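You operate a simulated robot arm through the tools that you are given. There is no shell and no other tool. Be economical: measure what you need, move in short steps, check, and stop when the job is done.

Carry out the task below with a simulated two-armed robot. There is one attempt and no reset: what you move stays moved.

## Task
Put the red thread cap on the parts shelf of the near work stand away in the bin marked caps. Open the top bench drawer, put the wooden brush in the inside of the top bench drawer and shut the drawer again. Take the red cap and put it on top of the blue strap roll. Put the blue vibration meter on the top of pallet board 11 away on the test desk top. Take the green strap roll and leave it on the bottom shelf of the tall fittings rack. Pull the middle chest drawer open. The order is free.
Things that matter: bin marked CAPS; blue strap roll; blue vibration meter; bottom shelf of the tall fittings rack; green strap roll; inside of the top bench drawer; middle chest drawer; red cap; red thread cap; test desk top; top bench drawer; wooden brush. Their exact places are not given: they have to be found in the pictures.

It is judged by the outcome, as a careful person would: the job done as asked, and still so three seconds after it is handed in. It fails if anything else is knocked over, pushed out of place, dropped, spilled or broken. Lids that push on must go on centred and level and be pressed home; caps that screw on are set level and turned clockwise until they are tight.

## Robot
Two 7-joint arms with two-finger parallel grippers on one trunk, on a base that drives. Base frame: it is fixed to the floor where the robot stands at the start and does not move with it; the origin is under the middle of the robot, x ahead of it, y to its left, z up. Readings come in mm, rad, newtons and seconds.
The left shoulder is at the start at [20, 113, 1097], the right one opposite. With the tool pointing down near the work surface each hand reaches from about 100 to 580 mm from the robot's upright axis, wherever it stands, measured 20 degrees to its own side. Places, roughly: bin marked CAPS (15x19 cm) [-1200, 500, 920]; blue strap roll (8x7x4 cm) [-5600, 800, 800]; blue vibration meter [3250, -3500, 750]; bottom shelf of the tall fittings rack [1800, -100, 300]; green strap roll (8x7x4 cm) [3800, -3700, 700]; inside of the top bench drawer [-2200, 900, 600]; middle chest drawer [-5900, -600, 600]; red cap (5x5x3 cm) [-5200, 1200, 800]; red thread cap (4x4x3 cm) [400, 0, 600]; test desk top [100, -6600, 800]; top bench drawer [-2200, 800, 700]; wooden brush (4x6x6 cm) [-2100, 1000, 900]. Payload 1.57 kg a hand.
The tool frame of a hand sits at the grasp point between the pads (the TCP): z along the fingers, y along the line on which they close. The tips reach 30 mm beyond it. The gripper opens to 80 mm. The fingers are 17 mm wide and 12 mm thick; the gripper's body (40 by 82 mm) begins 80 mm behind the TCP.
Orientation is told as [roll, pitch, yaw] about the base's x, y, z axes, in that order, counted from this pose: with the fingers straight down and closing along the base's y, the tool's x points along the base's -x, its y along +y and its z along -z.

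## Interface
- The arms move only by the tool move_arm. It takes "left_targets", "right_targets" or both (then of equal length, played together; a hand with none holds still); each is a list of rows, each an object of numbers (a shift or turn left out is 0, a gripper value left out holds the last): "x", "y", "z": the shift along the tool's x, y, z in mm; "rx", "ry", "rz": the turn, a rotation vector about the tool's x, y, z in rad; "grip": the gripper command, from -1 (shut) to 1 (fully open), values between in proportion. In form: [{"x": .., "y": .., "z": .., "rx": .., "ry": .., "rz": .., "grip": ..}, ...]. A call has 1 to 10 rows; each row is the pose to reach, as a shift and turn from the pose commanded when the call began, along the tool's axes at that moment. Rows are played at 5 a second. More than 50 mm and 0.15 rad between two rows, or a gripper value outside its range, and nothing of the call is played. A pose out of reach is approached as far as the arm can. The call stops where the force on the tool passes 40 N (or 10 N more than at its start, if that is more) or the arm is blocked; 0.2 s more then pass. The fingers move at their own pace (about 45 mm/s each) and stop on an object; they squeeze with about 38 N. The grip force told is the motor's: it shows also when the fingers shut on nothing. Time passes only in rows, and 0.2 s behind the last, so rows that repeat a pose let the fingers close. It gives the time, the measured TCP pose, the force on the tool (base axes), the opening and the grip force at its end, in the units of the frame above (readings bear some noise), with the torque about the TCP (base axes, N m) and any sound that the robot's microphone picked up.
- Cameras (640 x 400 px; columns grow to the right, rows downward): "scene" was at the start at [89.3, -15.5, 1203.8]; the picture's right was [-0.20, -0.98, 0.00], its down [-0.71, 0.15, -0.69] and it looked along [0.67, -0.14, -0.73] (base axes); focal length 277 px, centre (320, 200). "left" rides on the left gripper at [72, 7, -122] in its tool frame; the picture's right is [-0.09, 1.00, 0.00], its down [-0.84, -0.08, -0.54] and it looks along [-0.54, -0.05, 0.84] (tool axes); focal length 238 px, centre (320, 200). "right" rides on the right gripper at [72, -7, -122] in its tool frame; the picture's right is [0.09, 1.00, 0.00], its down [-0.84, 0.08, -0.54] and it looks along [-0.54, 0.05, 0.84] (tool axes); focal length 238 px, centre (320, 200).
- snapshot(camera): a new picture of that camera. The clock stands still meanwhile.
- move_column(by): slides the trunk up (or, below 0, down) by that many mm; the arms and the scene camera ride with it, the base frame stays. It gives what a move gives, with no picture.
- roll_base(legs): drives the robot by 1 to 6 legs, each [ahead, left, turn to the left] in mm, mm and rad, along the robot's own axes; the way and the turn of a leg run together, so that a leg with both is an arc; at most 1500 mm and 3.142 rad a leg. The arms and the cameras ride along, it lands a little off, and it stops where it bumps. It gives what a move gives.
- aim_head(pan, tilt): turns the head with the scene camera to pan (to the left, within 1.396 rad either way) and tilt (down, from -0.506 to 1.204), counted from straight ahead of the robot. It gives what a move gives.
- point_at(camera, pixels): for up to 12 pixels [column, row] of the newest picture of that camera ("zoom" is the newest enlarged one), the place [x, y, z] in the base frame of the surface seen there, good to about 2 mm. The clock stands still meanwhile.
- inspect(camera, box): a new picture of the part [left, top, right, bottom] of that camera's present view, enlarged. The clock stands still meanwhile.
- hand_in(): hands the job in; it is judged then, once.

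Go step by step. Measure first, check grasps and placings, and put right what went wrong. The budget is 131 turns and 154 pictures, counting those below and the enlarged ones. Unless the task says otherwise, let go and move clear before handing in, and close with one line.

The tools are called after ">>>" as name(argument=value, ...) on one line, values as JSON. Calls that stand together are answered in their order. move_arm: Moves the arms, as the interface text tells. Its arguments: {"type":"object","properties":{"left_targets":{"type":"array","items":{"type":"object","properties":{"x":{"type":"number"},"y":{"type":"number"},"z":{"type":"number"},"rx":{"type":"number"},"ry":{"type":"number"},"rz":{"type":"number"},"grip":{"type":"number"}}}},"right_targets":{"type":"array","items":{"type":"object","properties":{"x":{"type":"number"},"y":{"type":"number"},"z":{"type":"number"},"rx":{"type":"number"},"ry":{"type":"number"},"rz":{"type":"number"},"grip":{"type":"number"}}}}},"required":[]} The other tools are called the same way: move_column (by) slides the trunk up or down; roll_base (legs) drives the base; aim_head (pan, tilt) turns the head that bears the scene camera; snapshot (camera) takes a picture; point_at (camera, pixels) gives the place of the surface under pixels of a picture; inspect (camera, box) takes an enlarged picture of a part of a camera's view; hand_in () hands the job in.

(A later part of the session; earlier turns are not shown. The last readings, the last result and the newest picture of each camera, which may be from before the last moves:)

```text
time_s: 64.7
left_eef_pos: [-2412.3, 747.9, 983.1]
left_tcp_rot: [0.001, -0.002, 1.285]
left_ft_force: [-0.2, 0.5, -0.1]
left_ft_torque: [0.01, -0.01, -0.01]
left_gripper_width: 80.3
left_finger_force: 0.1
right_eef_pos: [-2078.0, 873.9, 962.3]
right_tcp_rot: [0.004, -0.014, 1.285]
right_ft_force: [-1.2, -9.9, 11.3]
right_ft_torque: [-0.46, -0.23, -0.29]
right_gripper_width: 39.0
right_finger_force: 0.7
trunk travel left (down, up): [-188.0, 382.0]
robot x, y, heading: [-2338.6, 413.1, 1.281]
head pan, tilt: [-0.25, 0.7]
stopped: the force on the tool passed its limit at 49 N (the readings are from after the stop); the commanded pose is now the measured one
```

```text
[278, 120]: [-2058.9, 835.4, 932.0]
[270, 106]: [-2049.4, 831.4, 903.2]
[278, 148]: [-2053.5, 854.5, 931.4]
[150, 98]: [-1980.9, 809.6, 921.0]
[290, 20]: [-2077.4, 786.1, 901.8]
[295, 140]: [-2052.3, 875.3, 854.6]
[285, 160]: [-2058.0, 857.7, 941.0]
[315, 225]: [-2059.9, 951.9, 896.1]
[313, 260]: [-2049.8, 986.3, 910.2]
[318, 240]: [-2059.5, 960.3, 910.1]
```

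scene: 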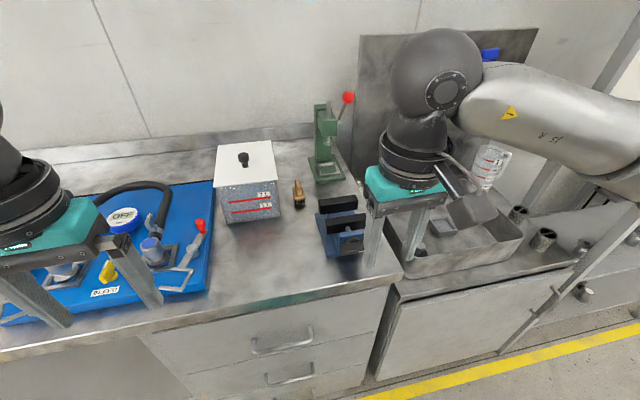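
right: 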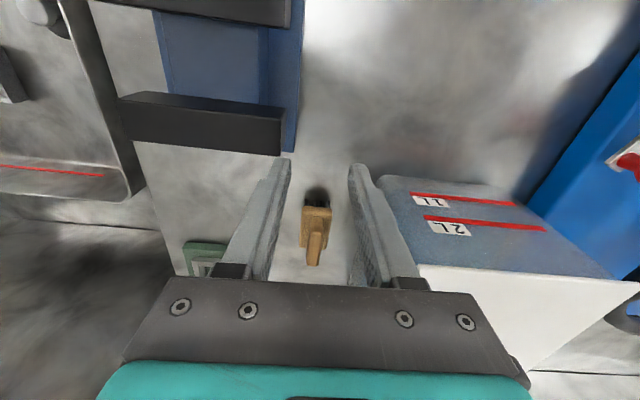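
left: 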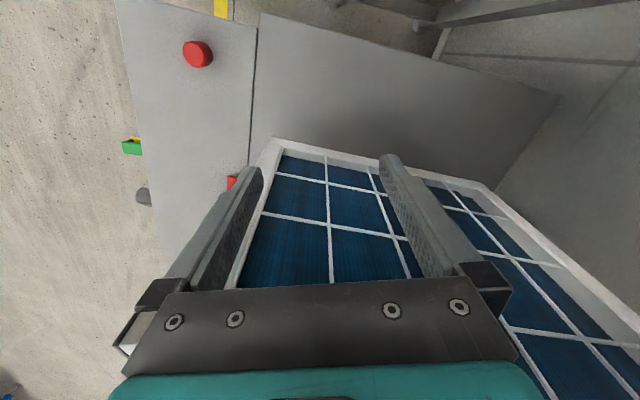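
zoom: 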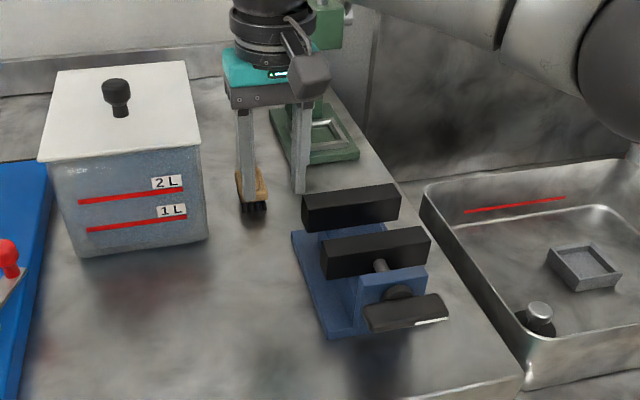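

The right fingertip came down on the vise jaw's corner (top 932). I'll lift straight up, move forward past it, and check the vise.

>>> move_arm(right_targets=[{"z": -20}, {"z": -45}, {"z": -45, "x": -40}, {"z": -45, "x": -70}])

>>> inspect(camera="scene", box=[200, 80, 480, 290])

```text
time_s: 65.7
left_eef_pos: [-2410.3, 749.2, 983.7]
left_tcp_rot: [0.0, 0.0, 1.286]
left_ft_force: [0.2, -0.5, 0.4]
left_ft_torque: [0.01, 0.01, -0.01]
left_gripper_width: 80.1
left_finger_force: 0.1
right_eef_pos: [-2058.4, 931.5, 1005.9]
right_tcp_rot: [0.004, -0.015, 1.288]
right_ft_force: [0.4, 0.0, 0.7]
right_ft_torque: [-0.02, 0.02, -0.01]
right_gripper_width: 38.0
right_finger_force: 0.0
right hand out of reach, approached as far as the arm can: row 4
trunk travel left (down, up): [-188.0, 382.0]
robot x, y, heading: [-2336.4, 417.1, 1.289]
head pan, tilt: [-0.25, 0.7]
```

```text
1.90 times, centred on (340, 185) of scene
```

zoom: 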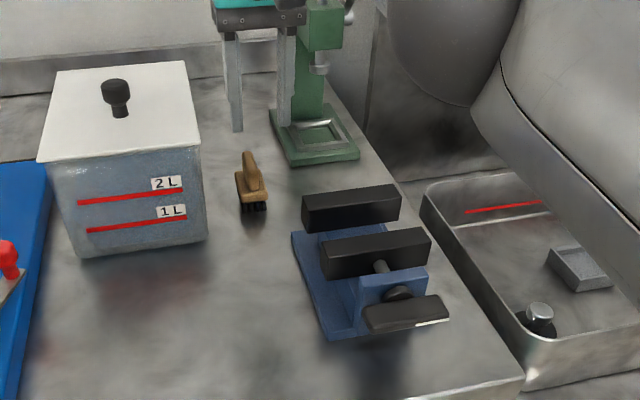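

The vise is unmoved. Reach is ~587 mm from the axis regardless, so I need the base ~55 mm closer; I'll raise the left hand first, then roll 60 mm.

>>> move_arm(left_targets=[{"z": -40, "x": 20}, {"z": -80, "x": 40}, {"z": -100, "x": 60}], right_targets=[{"x": 10}, {"x": 20}, {"x": 30}])

>>> roll_base(legs=[[60, 0, 0]])

```text
time_s: 66.5
left_eef_pos: [-2429.6, 691.6, 1084.0]
left_tcp_rot: [0.0, 0.002, 1.286]
left_ft_force: [0.0, 0.1, -0.1]
left_ft_torque: [-0.03, -0.01, -0.01]
left_gripper_width: 80.1
left_finger_force: 0.1
right_eef_pos: [-2066.2, 903.1, 1005.0]
right_tcp_rot: [0.004, -0.017, 1.282]
right_ft_force: [0.2, -0.3, 0.0]
right_ft_torque: [-0.03, -0.01, -0.02]
right_gripper_width: 37.9
right_finger_force: 0.0
trunk travel left (down, up): [-188.0, 382.0]
robot x, y, heading: [-2337.9, 416.9, 1.287]
head pan, tilt: [-0.25, 0.7]
```

```text
time_s: 67.5
left_eef_pos: [-2411.7, 749.6, 1082.1]
left_tcp_rot: [0.0, -0.001, 1.287]
left_ft_force: [0.1, 0.9, 0.1]
left_ft_torque: [-0.04, -0.01, 0.0]
left_gripper_width: 80.1
left_finger_force: 0.1
right_eef_pos: [-2049.4, 962.1, 1004.4]
right_tcp_rot: [0.004, -0.013, 1.283]
right_ft_force: [1.3, 0.6, -0.2]
right_ft_torque: [0.0, -0.01, 0.02]
right_gripper_width: 37.9
right_finger_force: 0.1
trunk travel left (down, up): [-188.0, 382.0]
robot x, y, heading: [-2319.9, 474.5, 1.286]
head pan, tilt: [-0.25, 0.7]
```

No bump; the hand is nearly above the handle. I'll go down 92 mm, close and lift.

>>> move_arm(right_targets=[{"x": -8, "y": 7.5, "z": 30}, {"x": -8, "y": 7.5, "z": 65}, {"x": -8, "y": 7.5, "z": 92}, {"x": -8, "y": 7.5, "z": 92}, {"x": -8, "y": 7.5, "z": 92, "grip": -1}, {"x": -8, "y": 7.5, "z": 92}, {"x": -8, "y": 7.5, "z": 92}, {"x": -8, "y": 7.5, "z": 92}, {"x": -8, "y": 7.5, "z": 60}, {"x": -8, "y": 7.5, "z": 20}])

>>> snapshot(camera="right")

```text
time_s: 69.7
left_eef_pos: [-2411.7, 749.6, 1083.5]
left_tcp_rot: [-0.001, 0.0, 1.285]
left_ft_force: [0.5, 0.7, 0.3]
left_ft_torque: [0.01, 0.0, 0.04]
left_gripper_width: 79.9
left_finger_force: 0.1
right_eef_pos: [-2054.4, 971.5, 986.8]
right_tcp_rot: [0.003, -0.014, 1.284]
right_ft_force: [-0.9, 0.0, 0.5]
right_ft_torque: [-0.01, -0.03, -0.02]
right_gripper_width: 13.0
right_finger_force: 29.9
trunk travel left (down, up): [-188.0, 382.0]
robot x, y, heading: [-2320.7, 473.9, 1.285]
head pan, tilt: [-0.25, 0.7]
```

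```text
122 pictures are left
```

right: 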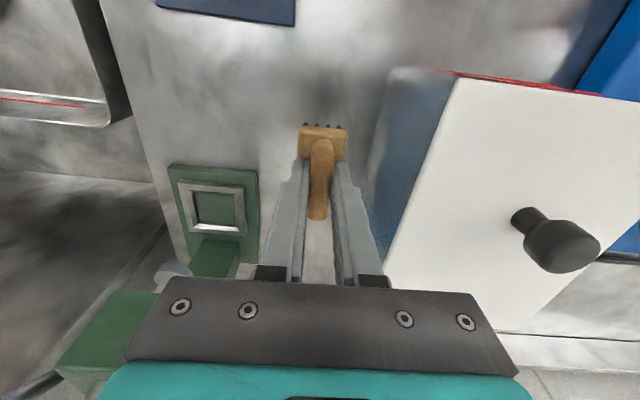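

The brush is held (width 13). I'll lift and retract it, tuck arms, then back off to a spot facing the drawer and look at the handle.

>>> move_arm(right_targets=[{"z": -40}, {"z": -80}, {"z": -85, "x": 40}, {"z": -85, "x": 80}, {"z": -85, "x": 120}, {"z": -85, "x": 160}, {"z": -85, "x": 200}, {"z": -85, "x": 240}, {"z": -85, "x": 270}])

>>> roll_base(legs=[[-405, -130, 0]])

>>> aim_head(pan=0.15, tilt=0.7)

>>> snapshot(camera="scene")

```text
time_s: 71.7
left_eef_pos: [-2412.1, 749.0, 1084.3]
left_tcp_rot: [-0.001, 0.0, 1.285]
left_ft_force: [-0.9, 0.3, -1.0]
left_ft_torque: [0.01, -0.04, 0.05]
left_gripper_width: 79.9
left_finger_force: 0.0
right_eef_pos: [-2131.6, 710.4, 1066.2]
right_tcp_rot: [0.003, -0.015, 1.284]
right_ft_force: [0.0, -0.3, -0.6]
right_ft_torque: [-0.01, -0.03, -0.02]
right_gripper_width: 13.0
right_finger_force: 29.6
trunk travel left (down, up): [-188.0, 382.0]
robot x, y, heading: [-2320.3, 472.4, 1.283]
head pan, tilt: [-0.25, 0.7]
```

```text
time_s: 74.3
left_eef_pos: [-2402.0, 323.6, 1083.7]
left_tcp_rot: [0.0, 0.001, 1.289]
left_ft_force: [0.4, 0.7, -0.4]
left_ft_torque: [0.02, 0.02, 0.0]
left_gripper_width: 79.9
left_finger_force: 0.0
right_eef_pos: [-2120.7, 286.2, 1065.9]
right_tcp_rot: [0.003, -0.015, 1.29]
right_ft_force: [-0.1, -0.1, -0.4]
right_ft_torque: [-0.01, -0.02, 0.01]
right_gripper_width: 13.1
right_finger_force: 29.8
trunk travel left (down, up): [-188.0, 382.0]
robot x, y, heading: [-2309.1, 45.3, 1.29]
head pan, tilt: [-0.25, 0.7]
```

```text
time_s: 75.2
left_eef_pos: [-2401.5, 324.5, 1084.7]
left_tcp_rot: [0.0, 0.002, 1.29]
left_ft_force: [0.0, 0.5, 0.9]
left_ft_torque: [0.01, -0.01, 0.0]
left_gripper_width: 80.1
left_finger_force: 0.0
right_eef_pos: [-2121.7, 286.3, 1066.6]
right_tcp_rot: [0.004, -0.015, 1.287]
right_ft_force: [-0.1, -0.6, -0.2]
right_ft_torque: [0.0, -0.03, -0.01]
right_gripper_width: 12.9
right_finger_force: 30.3
trunk travel left (down, up): [-188.0, 382.0]
robot x, y, heading: [-2309.3, 48.9, 1.288]
head pan, tilt: [0.15, 0.7]
```

```text
121 pictures are left
```

scene: 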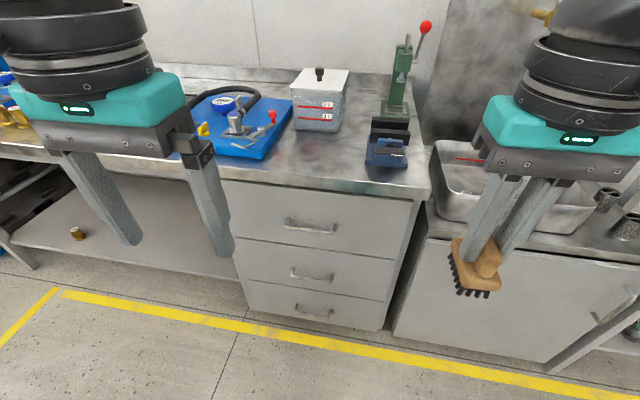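

>>> inspect(camera="scene", box=[270, 190, 350, 250])

>>> point_at(camera="scene", pixels=[[286, 226], [300, 228], [312, 230], [324, 231], [334, 231], [312, 214], [312, 245], [250, 200], [395, 225], [312, 190], [395, 258], [236, 238]])

```text
6.67 times, centred on (310, 220) of scene
```

zoom: 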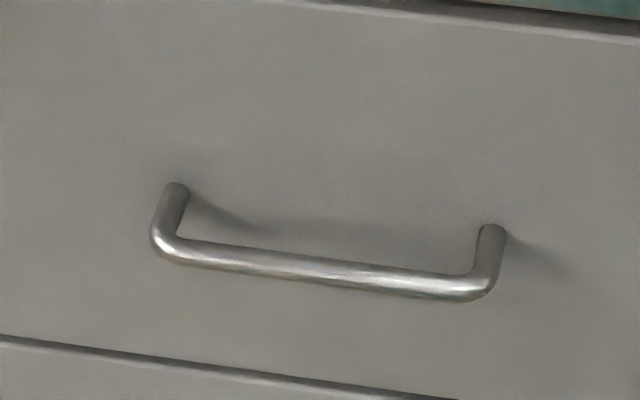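

```text
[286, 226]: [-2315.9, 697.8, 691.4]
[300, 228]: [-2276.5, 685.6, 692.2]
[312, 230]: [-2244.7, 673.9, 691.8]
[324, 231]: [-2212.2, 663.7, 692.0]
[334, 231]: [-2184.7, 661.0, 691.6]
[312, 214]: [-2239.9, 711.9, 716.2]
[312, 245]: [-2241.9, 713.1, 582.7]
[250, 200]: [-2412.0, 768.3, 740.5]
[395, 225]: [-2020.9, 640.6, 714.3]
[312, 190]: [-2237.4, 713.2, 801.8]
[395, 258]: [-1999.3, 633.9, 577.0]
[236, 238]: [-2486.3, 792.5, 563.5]
```

The bench normal is 18° off y; handle bar centre ≈[-2244,677,692], ~35 mm clear of the face. I'll turn slightly to square up and lower the trunk, then turn the left tool to point forward with fingers closing vertically.

>>> roll_base(legs=[[0, 0, -0.032]])

>>> move_column(by=-180)

>>> move_arm(left_targets=[{"x": -20, "rx": -0.083, "ry": -0.083, "rz": 0.083}, {"x": -40, "rx": -0.166, "ry": -0.166, "rz": 0.166}, {"x": -60, "rx": -0.249, "ry": -0.249, "rz": 0.249}, {"x": -80, "rx": -0.332, "ry": -0.332, "rz": 0.332}, {"x": -100, "rx": -0.415, "ry": -0.415, "rz": 0.415}, {"x": -120, "rx": -0.498, "ry": -0.498, "rz": 0.498}, {"x": -140, "rx": -0.581, "ry": -0.581, "rz": 0.581}, {"x": -160, "rx": -0.664, "ry": -0.664, "rz": 0.664}, {"x": -180, "rx": -0.747, "ry": -0.747, "rz": 0.747}, {"x": -200, "rx": -0.83, "ry": -0.83, "rz": 0.83}])

>>> snapshot(camera="scene")

```text
time_s: 76.0
left_eef_pos: [-2393.8, 326.2, 1084.4]
left_tcp_rot: [0.001, 0.0, 1.257]
left_ft_force: [0.2, -0.8, 0.4]
left_ft_torque: [0.0, -0.01, -0.04]
left_gripper_width: 79.9
left_finger_force: 0.0
right_eef_pos: [-2113.4, 280.4, 1066.5]
right_tcp_rot: [0.004, -0.015, 1.258]
right_ft_force: [0.1, -0.2, -0.9]
right_ft_torque: [0.03, -0.05, 0.0]
right_gripper_width: 13.1
right_finger_force: 29.6
trunk travel left (down, up): [-188.0, 382.0]
robot x, y, heading: [-2311.9, 46.2, 1.259]
head pan, tilt: [0.15, 0.7]
```

```text
time_s: 78.0
left_eef_pos: [-2392.3, 327.6, 903.4]
left_tcp_rot: [-0.001, -0.001, 1.26]
left_ft_force: [0.0, 0.8, 0.3]
left_ft_torque: [-0.02, -0.01, 0.0]
left_gripper_width: 80.1
left_finger_force: 0.0
right_eef_pos: [-2112.6, 281.4, 886.3]
right_tcp_rot: [0.003, -0.015, 1.256]
right_ft_force: [0.7, 0.0, -0.4]
right_ft_torque: [0.0, 0.02, 0.02]
right_gripper_width: 13.2
right_finger_force: 30.3
trunk travel left (down, up): [-8.0, 562.0]
robot x, y, heading: [-2309.5, 46.5, 1.257]
head pan, tilt: [0.15, 0.7]
```

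```text
time_s: 80.2
left_eef_pos: [-2331.8, 517.4, 904.3]
left_tcp_rot: [1.118, -0.287, 0.141]
left_ft_force: [0.9, -0.2, -0.1]
left_ft_torque: [0.0, -0.03, 0.0]
left_gripper_width: 80.2
left_finger_force: 0.1
right_eef_pos: [-2114.1, 281.7, 886.7]
right_tcp_rot: [0.003, -0.014, 1.258]
right_ft_force: [-0.8, 0.9, 0.0]
right_ft_torque: [-0.01, 0.04, -0.03]
right_gripper_width: 13.0
right_finger_force: 30.1
trunk travel left (down, up): [-8.0, 562.0]
robot x, y, heading: [-2309.3, 46.6, 1.258]
head pan, tilt: [0.15, 0.7]
```

```text
119 pictures are left
```

scene: 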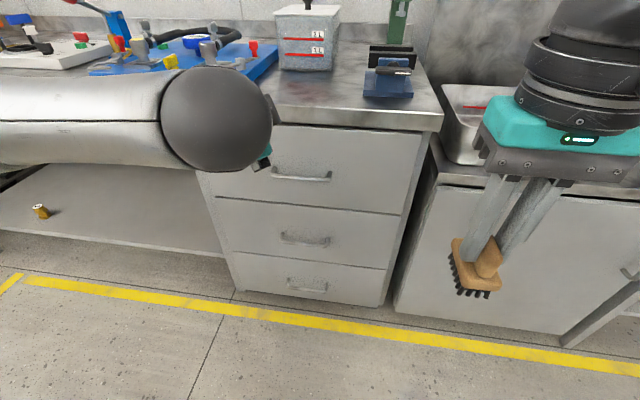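

The turn is working. I'll finish the remaining 0.656 rad.

>>> move_arm(left_targets=[{"rx": -0.076, "ry": -0.076, "rz": 0.076}, {"rx": -0.152, "ry": -0.152, "rz": 0.152}, {"rx": -0.228, "ry": -0.228, "rz": 0.228}, {"rx": -0.304, "ry": -0.304, "rz": 0.304}, {"rx": -0.379, "ry": -0.379, "rz": 0.379}, {"rx": -0.379, "ry": -0.379, "rz": 0.379}])

>>> snapshot(camera="left")

```text
time_s: 81.6
left_eef_pos: [-2327.1, 527.6, 900.7]
left_tcp_rot: [1.572, 0.002, -0.314]
left_ft_force: [0.2, -0.8, 0.0]
left_ft_torque: [-0.01, -0.02, 0.03]
left_gripper_width: 79.9
left_finger_force: 0.1
left hand out of reach, approached as far as the arm can: row 3, 4, 5, 6
right_eef_pos: [-2115.1, 281.6, 886.5]
right_tcp_rot: [0.004, -0.015, 1.258]
right_ft_force: [0.3, 0.6, -1.6]
right_ft_torque: [0.01, 0.0, 0.02]
right_gripper_width: 13.0
right_finger_force: 30.2
trunk travel left (down, up): [-8.0, 562.0]
robot x, y, heading: [-2308.7, 48.3, 1.256]
head pan, tilt: [0.15, 0.7]
```

```text
118 pictures are left
```

left: 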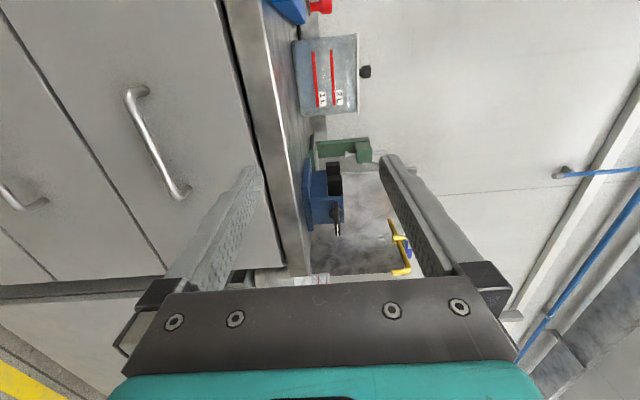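

The tool now points straight at the drawer with y up. I'll lower it in front of the handle, 100 mm short, and check.

>>> move_arm(left_targets=[{"x": -8, "y": -42, "z": 12, "grip": 0.3}, {"x": -16, "y": -84, "z": 24}, {"x": -24, "y": -126, "z": 36}, {"x": -32, "y": -168, "z": 48}, {"x": -33, "y": -209, "z": 60}, {"x": -33, "y": -209, "z": 60}])

>>> snapshot(camera="left")

>>> snapshot(camera="scene")

```text
time_s: 83.0
left_eef_pos: [-2277.6, 576.0, 692.2]
left_tcp_rot: [1.571, -0.001, -0.312]
left_ft_force: [0.4, 0.0, 0.1]
left_ft_torque: [0.01, 0.0, 0.02]
left_gripper_width: 52.0
left_finger_force: 0.1
right_eef_pos: [-2114.2, 281.0, 885.9]
right_tcp_rot: [0.003, -0.014, 1.258]
right_ft_force: [0.5, 0.2, -0.5]
right_ft_torque: [-0.01, -0.01, 0.0]
right_gripper_width: 13.0
right_finger_force: 30.2
trunk travel left (down, up): [-8.0, 562.0]
robot x, y, heading: [-2308.2, 46.5, 1.255]
head pan, tilt: [0.15, 0.7]
```

```text
117 pictures are left
```

left: 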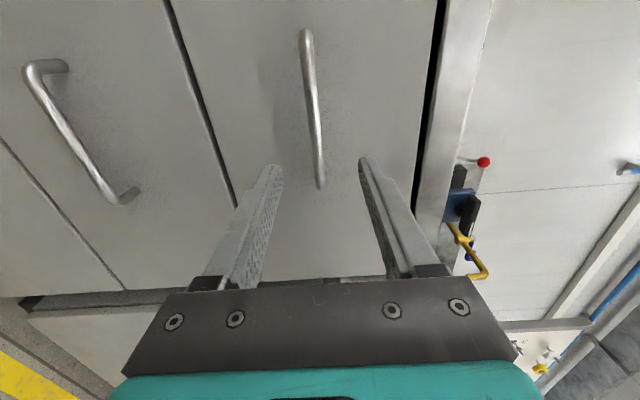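

```text
116 pictures are left
```

scene: 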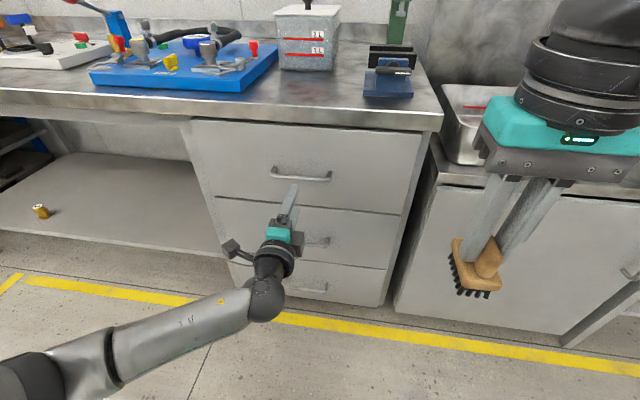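

Aligned with the bar between the fingers. I'll advance 97 mm and close on it.

>>> move_arm(left_targets=[{"z": 45}, {"z": 80}, {"z": 97}, {"z": 97}, {"z": 97, "grip": -1}, {"z": 97}, {"z": 97}, {"z": 97}])

>>> snapshot(camera="left")

```text
time_s: 84.8
left_eef_pos: [-2247.6, 665.7, 687.2]
left_tcp_rot: [1.562, 0.0, -0.312]
left_ft_force: [0.9, -2.1, -17.8]
left_ft_torque: [-0.17, 0.03, 0.24]
left_gripper_width: 11.8
left_finger_force: 27.6
right_eef_pos: [-2114.2, 282.1, 886.1]
right_tcp_rot: [0.004, -0.012, 1.256]
right_ft_force: [-0.3, -0.1, -1.3]
right_ft_torque: [0.0, 0.01, -0.02]
right_gripper_width: 13.1
right_finger_force: 30.1
trunk travel left (down, up): [-8.0, 562.0]
robot x, y, heading: [-2309.1, 47.4, 1.259]
head pan, tilt: [0.15, 0.7]
```

```text
115 pictures are left
```

left: 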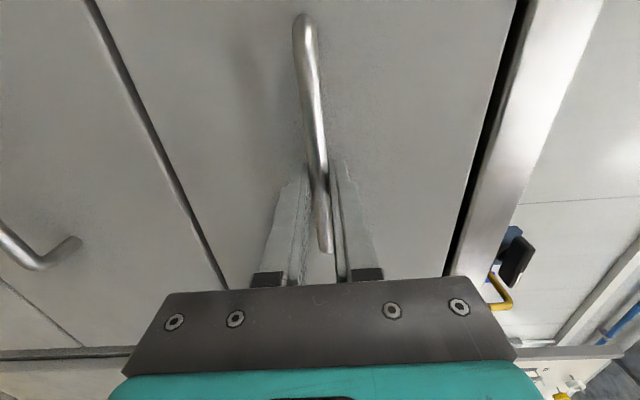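

The bar is gripped (width 11.8, about 5 mm lower than commanded). I'll ease down 5 mm and pull straight back.

>>> move_arm(left_targets=[{"y": -5}, {"y": -5, "z": -20}, {"y": -5, "z": -45}, {"y": -5, "z": -70}, {"y": -5, "z": -95}, {"y": -5, "z": -120}, {"y": -5, "z": -145}, {"y": -5, "z": -170}, {"y": -5, "z": -195}, {"y": -5, "z": -220}])

>>> snapshot(camera="scene")

```text
time_s: 87.0
left_eef_pos: [-2317.0, 456.9, 687.4]
left_tcp_rot: [1.569, 0.001, -0.312]
left_ft_force: [-4.7, 1.4, -7.0]
left_ft_torque: [-0.08, 0.0, -0.05]
left_gripper_width: 11.7
left_finger_force: 28.6
right_eef_pos: [-2114.0, 280.6, 885.7]
right_tcp_rot: [0.003, -0.014, 1.257]
right_ft_force: [-0.6, 0.3, -1.9]
right_ft_torque: [0.04, 0.0, -0.02]
right_gripper_width: 12.9
right_finger_force: 30.7
trunk travel left (down, up): [-8.0, 562.0]
robot x, y, heading: [-2309.3, 46.4, 1.255]
head pan, tilt: [0.15, 0.7]
```

```text
114 pictures are left
```

scene: 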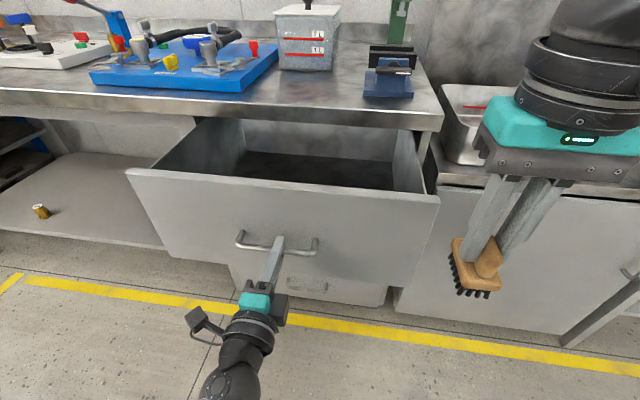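

The drawer is open about 220 mm and empty. I'll measure its interior for placing the brush.

>>> point_at(camera="scene", pixels=[[290, 165], [340, 170], [380, 175], [300, 182], [340, 187], [350, 192], [320, 157], [270, 160], [395, 190], [310, 124], [430, 128], [437, 200]])

```text
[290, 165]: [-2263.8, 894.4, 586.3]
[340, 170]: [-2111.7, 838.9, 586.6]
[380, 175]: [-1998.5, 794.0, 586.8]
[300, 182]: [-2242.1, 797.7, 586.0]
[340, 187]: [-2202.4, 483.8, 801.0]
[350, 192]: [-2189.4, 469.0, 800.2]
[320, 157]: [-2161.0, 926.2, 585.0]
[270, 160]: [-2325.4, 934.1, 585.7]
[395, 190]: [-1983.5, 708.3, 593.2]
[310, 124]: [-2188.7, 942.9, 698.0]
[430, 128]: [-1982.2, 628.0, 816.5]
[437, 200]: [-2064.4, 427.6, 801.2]
```

Floor 586, front-panel top 801, ~185 mm of clear opening. I'll release the handle, draw the left hand back and aside, raise the trunk for room, and turn the right tool 90° so its camera clears the panel.

>>> move_arm(left_targets=[{"grip": 0.3}, {"grip": 0.3}, {"grip": 0.3}, {"z": -30}, {"z": -60}, {"z": -70, "x": 30}, {"z": -70, "x": 60}])

>>> move_column(by=230)

>>> move_arm(right_targets=[{"x": -20, "rz": 0.15}, {"x": -40, "rz": 0.3}, {"x": -60, "rz": 0.45}, {"x": -80, "rz": 0.6}, {"x": -100, "rz": 0.75}, {"x": -120, "rz": 0.9}, {"x": -140, "rz": 1.05}, {"x": -160, "rz": 1.2}, {"x": -180, "rz": 1.35}, {"x": -200, "rz": 1.5}])

>>> snapshot(camera="scene")

```text
time_s: 88.6
left_eef_pos: [-2393.4, 409.4, 688.0]
left_tcp_rot: [1.57, -0.001, -0.31]
left_ft_force: [-0.1, -0.7, 0.5]
left_ft_torque: [-0.02, 0.0, 0.01]
left_gripper_width: 52.1
left_finger_force: 0.1
right_eef_pos: [-2113.1, 281.2, 887.3]
right_tcp_rot: [0.005, -0.016, 1.257]
right_ft_force: [-0.1, -0.4, -1.2]
right_ft_torque: [-0.02, 0.01, 0.01]
right_gripper_width: 13.1
right_finger_force: 30.2
trunk travel left (down, up): [-8.0, 562.0]
robot x, y, heading: [-2310.3, 48.4, 1.259]
head pan, tilt: [0.15, 0.7]
```

```text
time_s: 91.0
left_eef_pos: [-2394.4, 410.9, 917.0]
left_tcp_rot: [1.57, 0.001, -0.313]
left_ft_force: [-0.1, -0.1, -0.5]
left_ft_torque: [-0.03, 0.02, 0.0]
left_gripper_width: 52.0
left_finger_force: 0.0
right_eef_pos: [-2113.7, 280.6, 1117.6]
right_tcp_rot: [0.002, -0.013, 1.257]
right_ft_force: [0.3, 0.7, -0.9]
right_ft_torque: [0.04, -0.04, 0.0]
right_gripper_width: 13.1
right_finger_force: 29.8
trunk travel left (down, up): [-238.0, 332.0]
robot x, y, heading: [-2307.1, 46.7, 1.252]
head pan, tilt: [0.15, 0.7]
```

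```text
time_s: 93.2
left_eef_pos: [-2393.9, 409.4, 917.0]
left_tcp_rot: [1.572, 0.0, -0.314]
left_ft_force: [-0.4, 0.0, -0.9]
left_ft_torque: [0.02, 0.02, 0.01]
left_gripper_width: 52.0
left_finger_force: 0.1
right_eef_pos: [-2052.1, 471.6, 1119.5]
right_tcp_rot: [0.014, 0.002, -0.247]
right_ft_force: [0.6, 0.1, -1.0]
right_ft_torque: [-0.02, -0.01, 0.04]
right_gripper_width: 13.2
right_finger_force: 30.4
trunk travel left (down, up): [-238.0, 332.0]
robot x, y, heading: [-2308.6, 49.5, 1.256]
head pan, tilt: [0.15, 0.7]
```

```text
113 pictures are left
```

scene: 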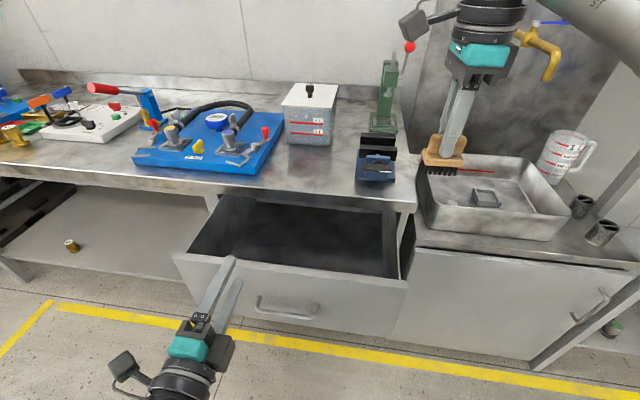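

The wrist is turned; next I move the brush over the opening [-2116,575] and lower it to just above the drawer.

>>> move_arm(right_targets=[{"x": 30, "y": 28}, {"x": 60, "y": 56}, {"x": 87, "y": 84}, {"x": 87, "y": 84, "z": 45}, {"x": 87, "y": 84, "z": 90}, {"x": 87, "y": 84, "z": 135}, {"x": 87, "y": 84, "z": 180}, {"x": 87, "y": 84, "z": 220}, {"x": 87, "y": 84, "z": 220}])

>>> snapshot(camera="scene")

>>> snapshot(camera="right")

```text
time_s: 95.2
left_eef_pos: [-2394.1, 409.3, 918.5]
left_tcp_rot: [1.573, 0.0, -0.314]
left_ft_force: [-0.2, -0.2, -0.7]
left_ft_torque: [-0.01, -0.01, -0.03]
left_gripper_width: 52.2
left_finger_force: 0.0
right_eef_pos: [-2116.9, 571.4, 900.8]
right_tcp_rot: [0.016, 0.002, -0.242]
right_ft_force: [-0.6, 0.1, -0.3]
right_ft_torque: [-0.01, 0.01, 0.01]
right_gripper_width: 13.3
right_finger_force: 30.0
right hand out of reach, approached as far as the arm can: row 3, 4, 8, 9
trunk travel left (down, up): [-238.0, 332.0]
robot x, y, heading: [-2311.0, 47.0, 1.258]
head pan, tilt: [0.15, 0.7]
```

```text
112 pictures are left
```

scene: 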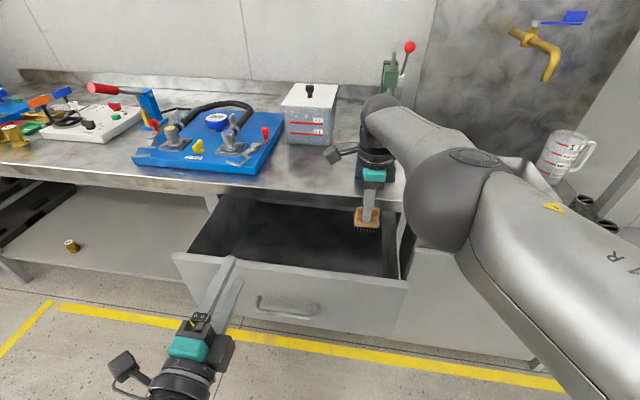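

```text
111 pictures are left
```

right: 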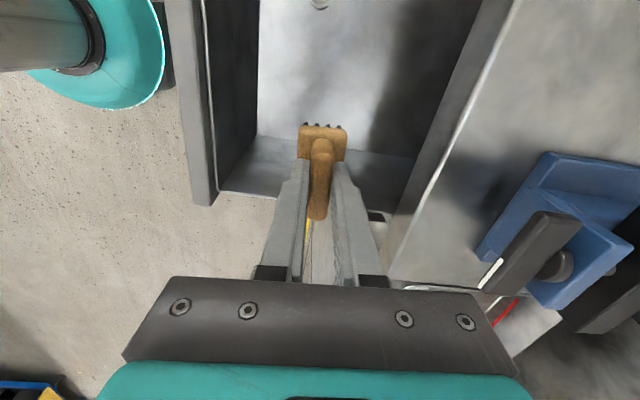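

The hand is over the drawer but reach is marginal. I'll measure the elbow and brush clearances before lowering.

>>> point_at(camera="scene", pixels=[[410, 215], [440, 245], [480, 155], [440, 180], [368, 228], [392, 250], [400, 130], [415, 180], [398, 282]])

>>> point_at(camera="right", pixels=[[208, 190], [215, 100], [260, 150], [360, 165], [425, 150], [300, 125], [345, 125], [300, 80], [440, 180]])

```text
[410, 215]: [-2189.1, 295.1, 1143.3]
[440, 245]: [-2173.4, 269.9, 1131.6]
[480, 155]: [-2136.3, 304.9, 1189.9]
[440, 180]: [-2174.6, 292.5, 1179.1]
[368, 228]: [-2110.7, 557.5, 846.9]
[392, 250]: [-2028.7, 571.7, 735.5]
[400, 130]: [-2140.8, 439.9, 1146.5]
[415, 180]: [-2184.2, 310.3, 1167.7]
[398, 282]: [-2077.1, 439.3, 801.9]
```

```text
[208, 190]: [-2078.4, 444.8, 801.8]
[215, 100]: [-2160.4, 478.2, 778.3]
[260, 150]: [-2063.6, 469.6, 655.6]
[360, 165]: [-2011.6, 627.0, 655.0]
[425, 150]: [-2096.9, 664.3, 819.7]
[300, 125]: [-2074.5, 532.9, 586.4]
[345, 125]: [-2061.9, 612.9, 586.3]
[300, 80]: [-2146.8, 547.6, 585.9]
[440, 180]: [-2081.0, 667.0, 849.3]
```

Elbow and walls are clear; the hand is just at its reach limit. I'll pull the hand back 60 mm, roll 60 mm forward, then lower partway and check.

>>> move_arm(right_targets=[{"x": 4, "y": -30}, {"x": 6, "y": -60}])

>>> roll_base(legs=[[60, 0, 0]])

>>> move_arm(right_targets=[{"z": 40}, {"z": 80}, {"z": 120}, {"z": 150}, {"z": 150}])

>>> snapshot(camera="scene")

>>> snapshot(camera="right")

```text
time_s: 95.8
left_eef_pos: [-2395.2, 409.3, 917.4]
left_tcp_rot: [1.57, 0.0, -0.312]
left_ft_force: [-0.2, -0.2, 0.0]
left_ft_torque: [-0.01, -0.03, 0.03]
left_gripper_width: 52.0
left_finger_force: 0.1
right_eef_pos: [-2126.0, 569.3, 896.9]
right_tcp_rot: [0.014, 0.002, -0.245]
right_ft_force: [-0.3, 0.1, -0.5]
right_ft_torque: [0.0, -0.03, -0.01]
right_gripper_width: 13.3
right_finger_force: 30.2
right hand out of reach, approached as far as the arm can: row 1, 2
trunk travel left (down, up): [-238.0, 332.0]
robot x, y, heading: [-2310.9, 50.6, 1.254]
head pan, tilt: [0.15, 0.7]
```

```text
time_s: 96.8
left_eef_pos: [-2375.0, 466.3, 918.7]
left_tcp_rot: [1.569, 0.001, -0.311]
left_ft_force: [0.1, 0.0, 0.0]
left_ft_torque: [0.02, -0.03, -0.05]
left_gripper_width: 52.3
left_finger_force: 0.0
right_eef_pos: [-2108.5, 626.0, 896.8]
right_tcp_rot: [0.011, 0.003, -0.243]
right_ft_force: [-0.4, 0.2, -1.0]
right_ft_torque: [0.02, 0.01, 0.0]
right_gripper_width: 13.1
right_finger_force: 29.8
trunk travel left (down, up): [-238.0, 332.0]
robot x, y, heading: [-2290.5, 102.7, 1.256]
head pan, tilt: [0.15, 0.7]
```

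```text
time_s: 98.0
left_eef_pos: [-2374.8, 465.7, 916.4]
left_tcp_rot: [1.572, 0.0, -0.313]
left_ft_force: [-0.7, 0.2, -0.9]
left_ft_torque: [0.02, 0.01, -0.01]
left_gripper_width: 52.5
left_finger_force: 0.0
right_eef_pos: [-2108.2, 595.4, 771.1]
right_tcp_rot: [0.016, 0.002, -0.243]
right_ft_force: [0.5, -0.1, -0.1]
right_ft_torque: [-0.02, 0.04, -0.01]
right_gripper_width: 13.1
right_finger_force: 30.3
right hand out of reach, approached as far as the arm can: row 1, 2, 3, 4, 5
trunk travel left (down, up): [-238.0, 332.0]
robot x, y, heading: [-2288.3, 101.4, 1.26]
head pan, tilt: [0.15, 0.7]
```

```text
110 pictures are left
```

scene: 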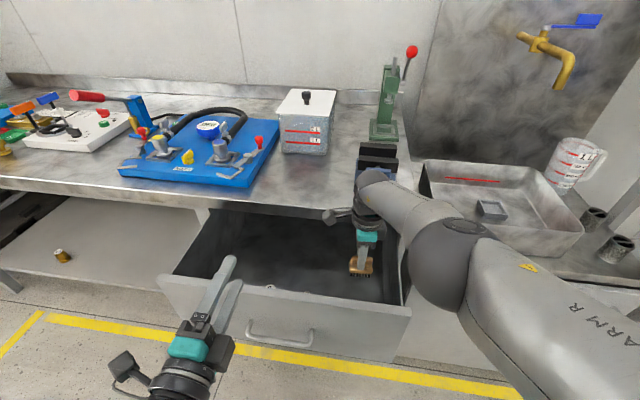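

```text
109 pictures are left
```

right: 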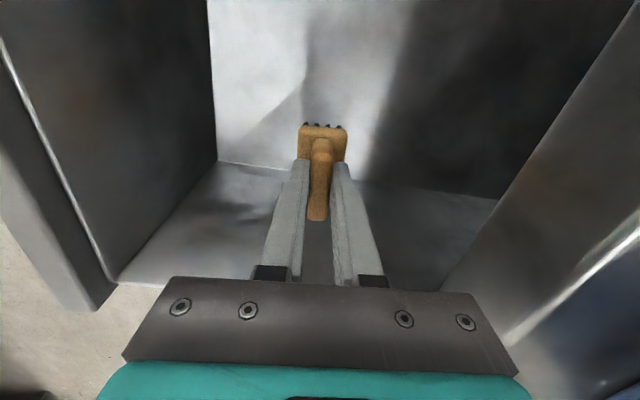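

The limit seems to be the wrist turn rather than distance (the hand refused to come back toward me). I'll relax the turn by 0.4 rad and see where it settles.

>>> move_arm(right_targets=[{"rz": -0.13}, {"rz": -0.26}, {"rz": -0.4}, {"rz": -0.4}])

```text
time_s: 99.0
left_eef_pos: [-2375.8, 467.3, 917.9]
left_tcp_rot: [1.572, -0.001, -0.312]
left_ft_force: [-0.7, -1.6, -0.7]
left_ft_torque: [0.03, 0.0, 0.01]
left_gripper_width: 52.0
left_finger_force: 0.0
right_eef_pos: [-2110.5, 595.4, 773.3]
right_tcp_rot: [0.013, -0.004, 0.158]
right_ft_force: [-0.9, 0.0, -1.0]
right_ft_torque: [0.0, 0.0, 0.01]
right_gripper_width: 13.0
right_finger_force: 30.2
trunk travel left (down, up): [-238.0, 332.0]
robot x, y, heading: [-2291.8, 106.0, 1.255]
head pan, tilt: [0.15, 0.7]
```

Now reachable. I'll shift to mid-opening and lower to near the floor.

>>> move_arm(right_targets=[{"x": 10, "y": -22, "z": 20}, {"x": 10, "y": -22, "z": 60}, {"x": 10, "y": -22, "z": 95}, {"x": 10, "y": -22, "z": 112}, {"x": 10, "y": -22, "z": 112}])

>>> snapshot(camera="scene")

>>> snapshot(camera="right")

```text
time_s: 100.2
left_eef_pos: [-2375.0, 467.2, 918.3]
left_tcp_rot: [1.57, 0.001, -0.313]
left_ft_force: [-0.2, -0.8, -0.3]
left_ft_torque: [0.0, 0.0, 0.0]
left_gripper_width: 51.9
left_finger_force: 0.0
right_eef_pos: [-2116.0, 555.5, 693.1]
right_tcp_rot: [0.012, -0.004, 0.16]
right_ft_force: [0.0, -0.1, -0.7]
right_ft_torque: [-0.03, 0.0, -0.02]
right_gripper_width: 13.3
right_finger_force: 30.0
right hand out of reach, approached as far as the arm can: row 2, 3, 4, 5
trunk travel left (down, up): [-238.0, 332.0]
robot x, y, heading: [-2295.6, 100.8, 1.262]
head pan, tilt: [0.15, 0.7]
```

```text
108 pictures are left
```

scene: 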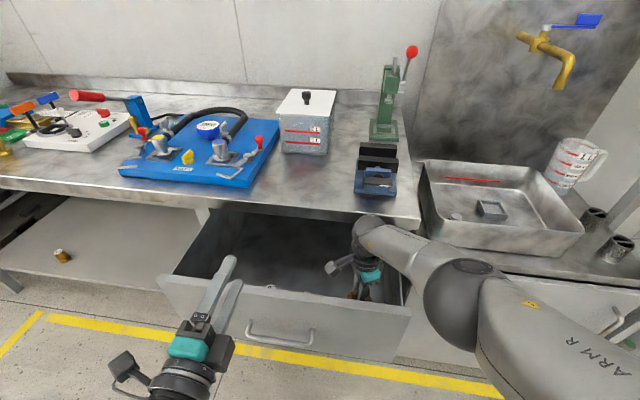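

```text
107 pictures are left
```

right: 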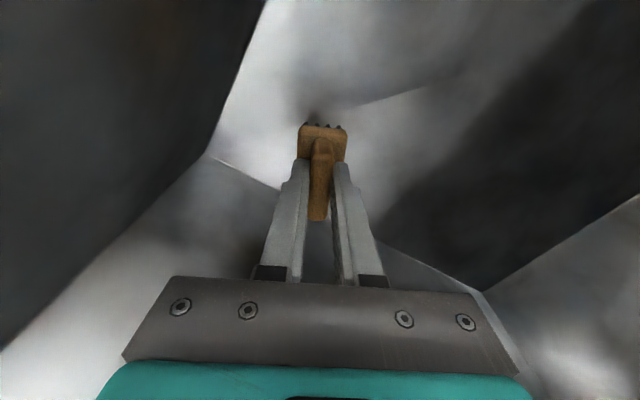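

It's at the extension limit, 43 mm above the floor. I'll roll 45 mm forward and continue down.

>>> roll_base(legs=[[45, 0, 0]])

>>> move_arm(right_targets=[{"y": -15}, {"y": -30}, {"y": -30}])

```text
time_s: 101.0
left_eef_pos: [-2360.5, 508.3, 916.4]
left_tcp_rot: [1.569, 0.001, -0.312]
left_ft_force: [-0.3, 1.0, 0.2]
left_ft_torque: [0.03, 0.0, 0.02]
left_gripper_width: 52.3
left_finger_force: 0.1
right_eef_pos: [-2100.8, 597.4, 691.6]
right_tcp_rot: [0.011, -0.003, 0.158]
right_ft_force: [0.1, 0.4, -1.3]
right_ft_torque: [-0.03, -0.01, -0.02]
right_gripper_width: 13.3
right_finger_force: 29.4
trunk travel left (down, up): [-238.0, 332.0]
robot x, y, heading: [-2277.6, 149.1, 1.252]
head pan, tilt: [0.15, 0.7]
```

```text
time_s: 101.8
left_eef_pos: [-2362.2, 510.4, 916.0]
left_tcp_rot: [1.569, 0.0, -0.311]
left_ft_force: [-0.5, 0.2, 0.2]
left_ft_torque: [0.0, -0.03, 0.01]
left_gripper_width: 52.1
left_finger_force: 0.1
right_eef_pos: [-2096.5, 568.0, 690.3]
right_tcp_rot: [0.014, -0.004, 0.156]
right_ft_force: [0.1, 0.7, -0.8]
right_ft_torque: [-0.04, 0.0, -0.02]
right_gripper_width: 13.0
right_finger_force: 29.7
trunk travel left (down, up): [-238.0, 332.0]
robot x, y, heading: [-2278.0, 147.5, 1.256]
head pan, tilt: [0.15, 0.7]
```

Good, at mid-opening. Lowering the last 40 mm and watching the force.

>>> move_arm(right_targets=[{"x": 10, "z": 20}, {"x": 10, "z": 34}, {"x": 10, "z": 40}, {"x": 10, "z": 40}])

```text
time_s: 102.8
left_eef_pos: [-2362.0, 509.0, 917.8]
left_tcp_rot: [1.572, 0.0, -0.314]
left_ft_force: [0.0, -0.1, 0.4]
left_ft_torque: [-0.02, -0.04, 0.0]
left_gripper_width: 52.0
left_finger_force: 0.0
right_eef_pos: [-2107.4, 566.9, 650.2]
right_tcp_rot: [0.013, -0.003, 0.158]
right_ft_force: [-1.0, 0.9, -0.8]
right_ft_torque: [0.03, 0.02, 0.02]
right_gripper_width: 13.1
right_finger_force: 29.7
trunk travel left (down, up): [-238.0, 332.0]
robot x, y, heading: [-2278.0, 145.5, 1.255]
head pan, tilt: [0.15, 0.7]
```

No contact yet; a few more millimetres in small steps until the force rises.

>>> move_arm(right_targets=[{"z": 2}, {"z": 4}, {"z": 4}])

>>> snapshot(camera="right")

```text
time_s: 103.7
left_eef_pos: [-2362.7, 508.0, 918.1]
left_tcp_rot: [1.569, 0.0, -0.312]
left_ft_force: [0.5, 0.2, 0.1]
left_ft_torque: [0.0, -0.05, -0.01]
left_gripper_width: 52.0
left_finger_force: 0.0
right_eef_pos: [-2106.3, 567.8, 650.3]
right_tcp_rot: [0.016, -0.007, 0.157]
right_ft_force: [0.9, 0.3, 21.7]
right_ft_torque: [-0.14, -0.79, 0.02]
right_gripper_width: 13.3
right_finger_force: 30.4
trunk travel left (down, up): [-238.0, 332.0]
robot x, y, heading: [-2278.0, 147.1, 1.256]
head pan, tilt: [0.15, 0.7]
```

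```text
106 pictures are left
```

right: 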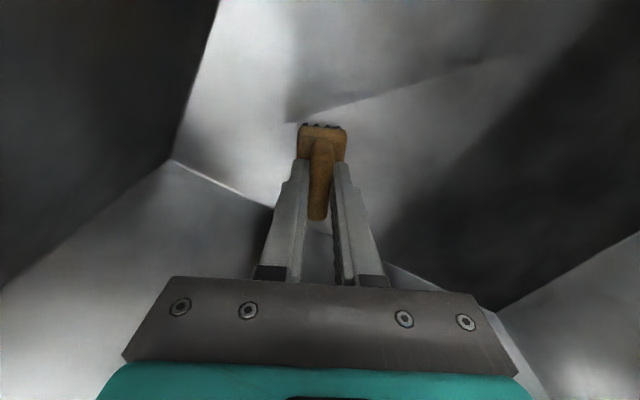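

The brush is on the drawer floor (21.7 N). I'll ease off, release gently and lift straight up.

>>> move_arm(right_targets=[{"z": -3}, {"z": -3, "grip": -0.3}, {"z": -3, "grip": -0.1}, {"z": -3}, {"z": -40}, {"z": -85}, {"z": -130}, {"z": -175}, {"z": -220}, {"z": -260}])

>>> snapshot(camera="right")

```text
time_s: 105.8
left_eef_pos: [-2361.1, 507.3, 917.0]
left_tcp_rot: [1.569, 0.0, -0.313]
left_ft_force: [-0.3, -0.2, 0.2]
left_ft_torque: [-0.01, 0.06, 0.0]
left_gripper_width: 51.9
left_finger_force: 0.0
right_eef_pos: [-2106.1, 563.1, 907.9]
right_tcp_rot: [0.012, -0.003, 0.155]
right_ft_force: [0.7, 0.0, 0.1]
right_ft_torque: [0.0, -0.02, -0.02]
right_gripper_width: 35.8
right_finger_force: 0.1
trunk travel left (down, up): [-238.0, 332.0]
robot x, y, heading: [-2278.0, 144.9, 1.252]
head pan, tilt: [0.15, 0.7]
```

```text
105 pictures are left
```

right: 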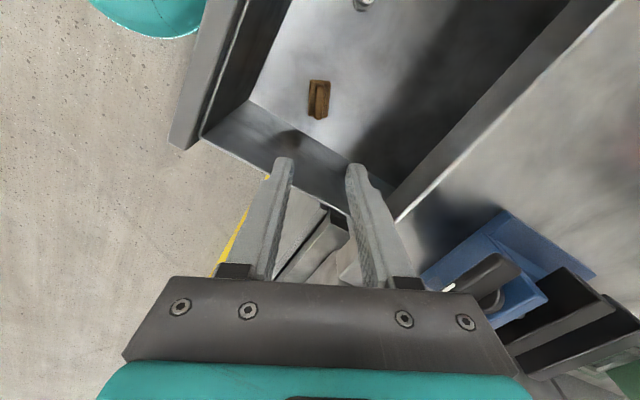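

The brush stands on the drawer floor at (318,98). I'll retract the right hand and square its wrist, roll back, then lower the trunk to push the drawer shut with the left hand.

>>> move_arm(right_targets=[{"x": 18, "y": -36, "rz": -0.14}, {"x": 36, "y": -72, "rz": -0.28}, {"x": 54, "y": -108, "rz": -0.42}, {"x": 72, "y": -144, "rz": -0.56}, {"x": 90, "y": -178, "rz": -0.7}, {"x": 90, "y": -178, "rz": -0.84}, {"x": 90, "y": -178, "rz": -0.98}, {"x": 90, "y": -178, "rz": -1.1}], left_targets=[{"grip": -1}, {"x": -20}, {"x": -20}, {"x": -20}, {"x": -20}, {"x": -20}, {"x": -20}, {"x": -20}])

>>> roll_base(legs=[[-140, 0, 0]])

>>> move_column(by=-180)

>>> snapshot(camera="scene")

```text
time_s: 107.7
left_eef_pos: [-2342.9, 501.9, 918.6]
left_tcp_rot: [1.571, 0.0, -0.313]
left_ft_force: [-0.3, 0.4, -0.3]
left_ft_torque: [0.02, 0.0, -0.02]
left_gripper_width: 0.1
left_finger_force: 21.4
right_eef_pos: [-2167.3, 373.2, 903.4]
right_tcp_rot: [0.003, -0.013, 1.258]
right_ft_force: [0.8, -0.4, 0.5]
right_ft_torque: [0.03, 0.03, 0.0]
right_gripper_width: 35.8
right_finger_force: 0.0
trunk travel left (down, up): [-238.0, 332.0]
robot x, y, heading: [-2271.4, 146.4, 1.263]
head pan, tilt: [0.15, 0.7]
```

```text
time_s: 109.0
left_eef_pos: [-2384.9, 370.8, 918.8]
left_tcp_rot: [1.573, 0.0, -0.317]
left_ft_force: [0.5, -0.6, 1.0]
left_ft_torque: [0.01, 0.0, -0.01]
left_gripper_width: 0.1
left_finger_force: 21.2
right_eef_pos: [-2209.4, 241.7, 905.3]
right_tcp_rot: [0.004, -0.013, 1.253]
right_ft_force: [-0.3, -0.2, -0.1]
right_ft_torque: [0.0, 0.0, 0.0]
right_gripper_width: 36.1
right_finger_force: 0.1
trunk travel left (down, up): [-238.0, 332.0]
robot x, y, heading: [-2321.0, 19.0, 1.253]
head pan, tilt: [0.15, 0.7]
```

```text
time_s: 111.0
left_eef_pos: [-2384.7, 371.7, 739.7]
left_tcp_rot: [1.572, 0.001, -0.316]
left_ft_force: [0.0, -0.1, 0.1]
left_ft_torque: [0.0, 0.02, 0.02]
left_gripper_width: 0.0
left_finger_force: 22.0
right_eef_pos: [-2209.3, 242.0, 723.3]
right_tcp_rot: [0.003, -0.012, 1.254]
right_ft_force: [0.1, 0.5, -0.5]
right_ft_torque: [-0.03, 0.01, 0.02]
right_gripper_width: 35.9
right_finger_force: 0.1
trunk travel left (down, up): [-58.0, 512.0]
robot x, y, heading: [-2321.7, 13.6, 1.255]
head pan, tilt: [0.15, 0.7]
```

```text
104 pictures are left
```

scene: 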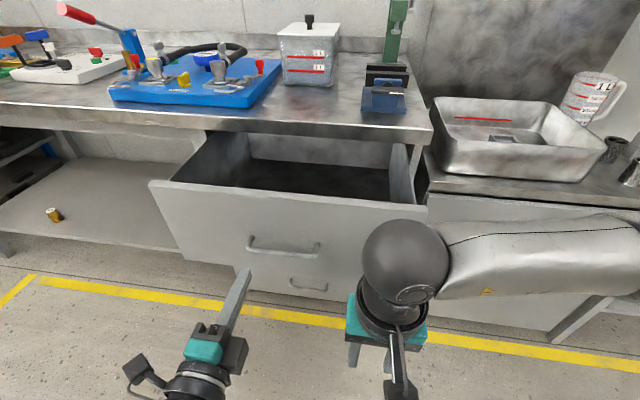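

I'll center the closed left fingers above the handle at z≈752 and push the drawer in steadily.

>>> move_arm(left_targets=[{"x": -20, "y": 10, "z": 30}, {"x": -40, "y": 12, "z": 70}, {"x": -40, "y": 12, "z": 110}, {"x": -40, "y": 12, "z": 130}, {"x": -40, "y": 12, "z": 160}, {"x": -40, "y": 12, "z": 190}, {"x": -40, "y": 12, "z": 220}, {"x": -40, "y": 12, "z": 250}, {"x": -40, "y": 12, "z": 280}, {"x": -40, "y": 12, "z": 300}])

>>> snapshot(camera="scene")

```text
time_s: 113.2
left_eef_pos: [-2251.0, 644.3, 749.3]
left_tcp_rot: [1.57, 0.0, -0.316]
left_ft_force: [-0.1, -0.5, -0.9]
left_ft_torque: [-0.02, 0.0, 0.01]
left_gripper_width: 0.0
left_finger_force: 21.2
right_eef_pos: [-2210.0, 241.1, 725.0]
right_tcp_rot: [0.004, -0.012, 1.252]
right_ft_force: [0.1, -0.5, 0.0]
right_ft_torque: [-0.04, 0.01, 0.03]
right_gripper_width: 36.0
right_finger_force: 0.0
trunk travel left (down, up): [-58.0, 512.0]
robot x, y, heading: [-2319.2, 11.8, 1.258]
head pan, tilt: [0.15, 0.7]
```

```text
103 pictures are left
```

scene: 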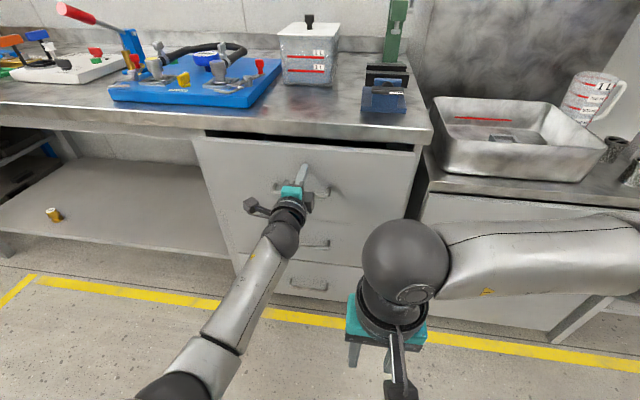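

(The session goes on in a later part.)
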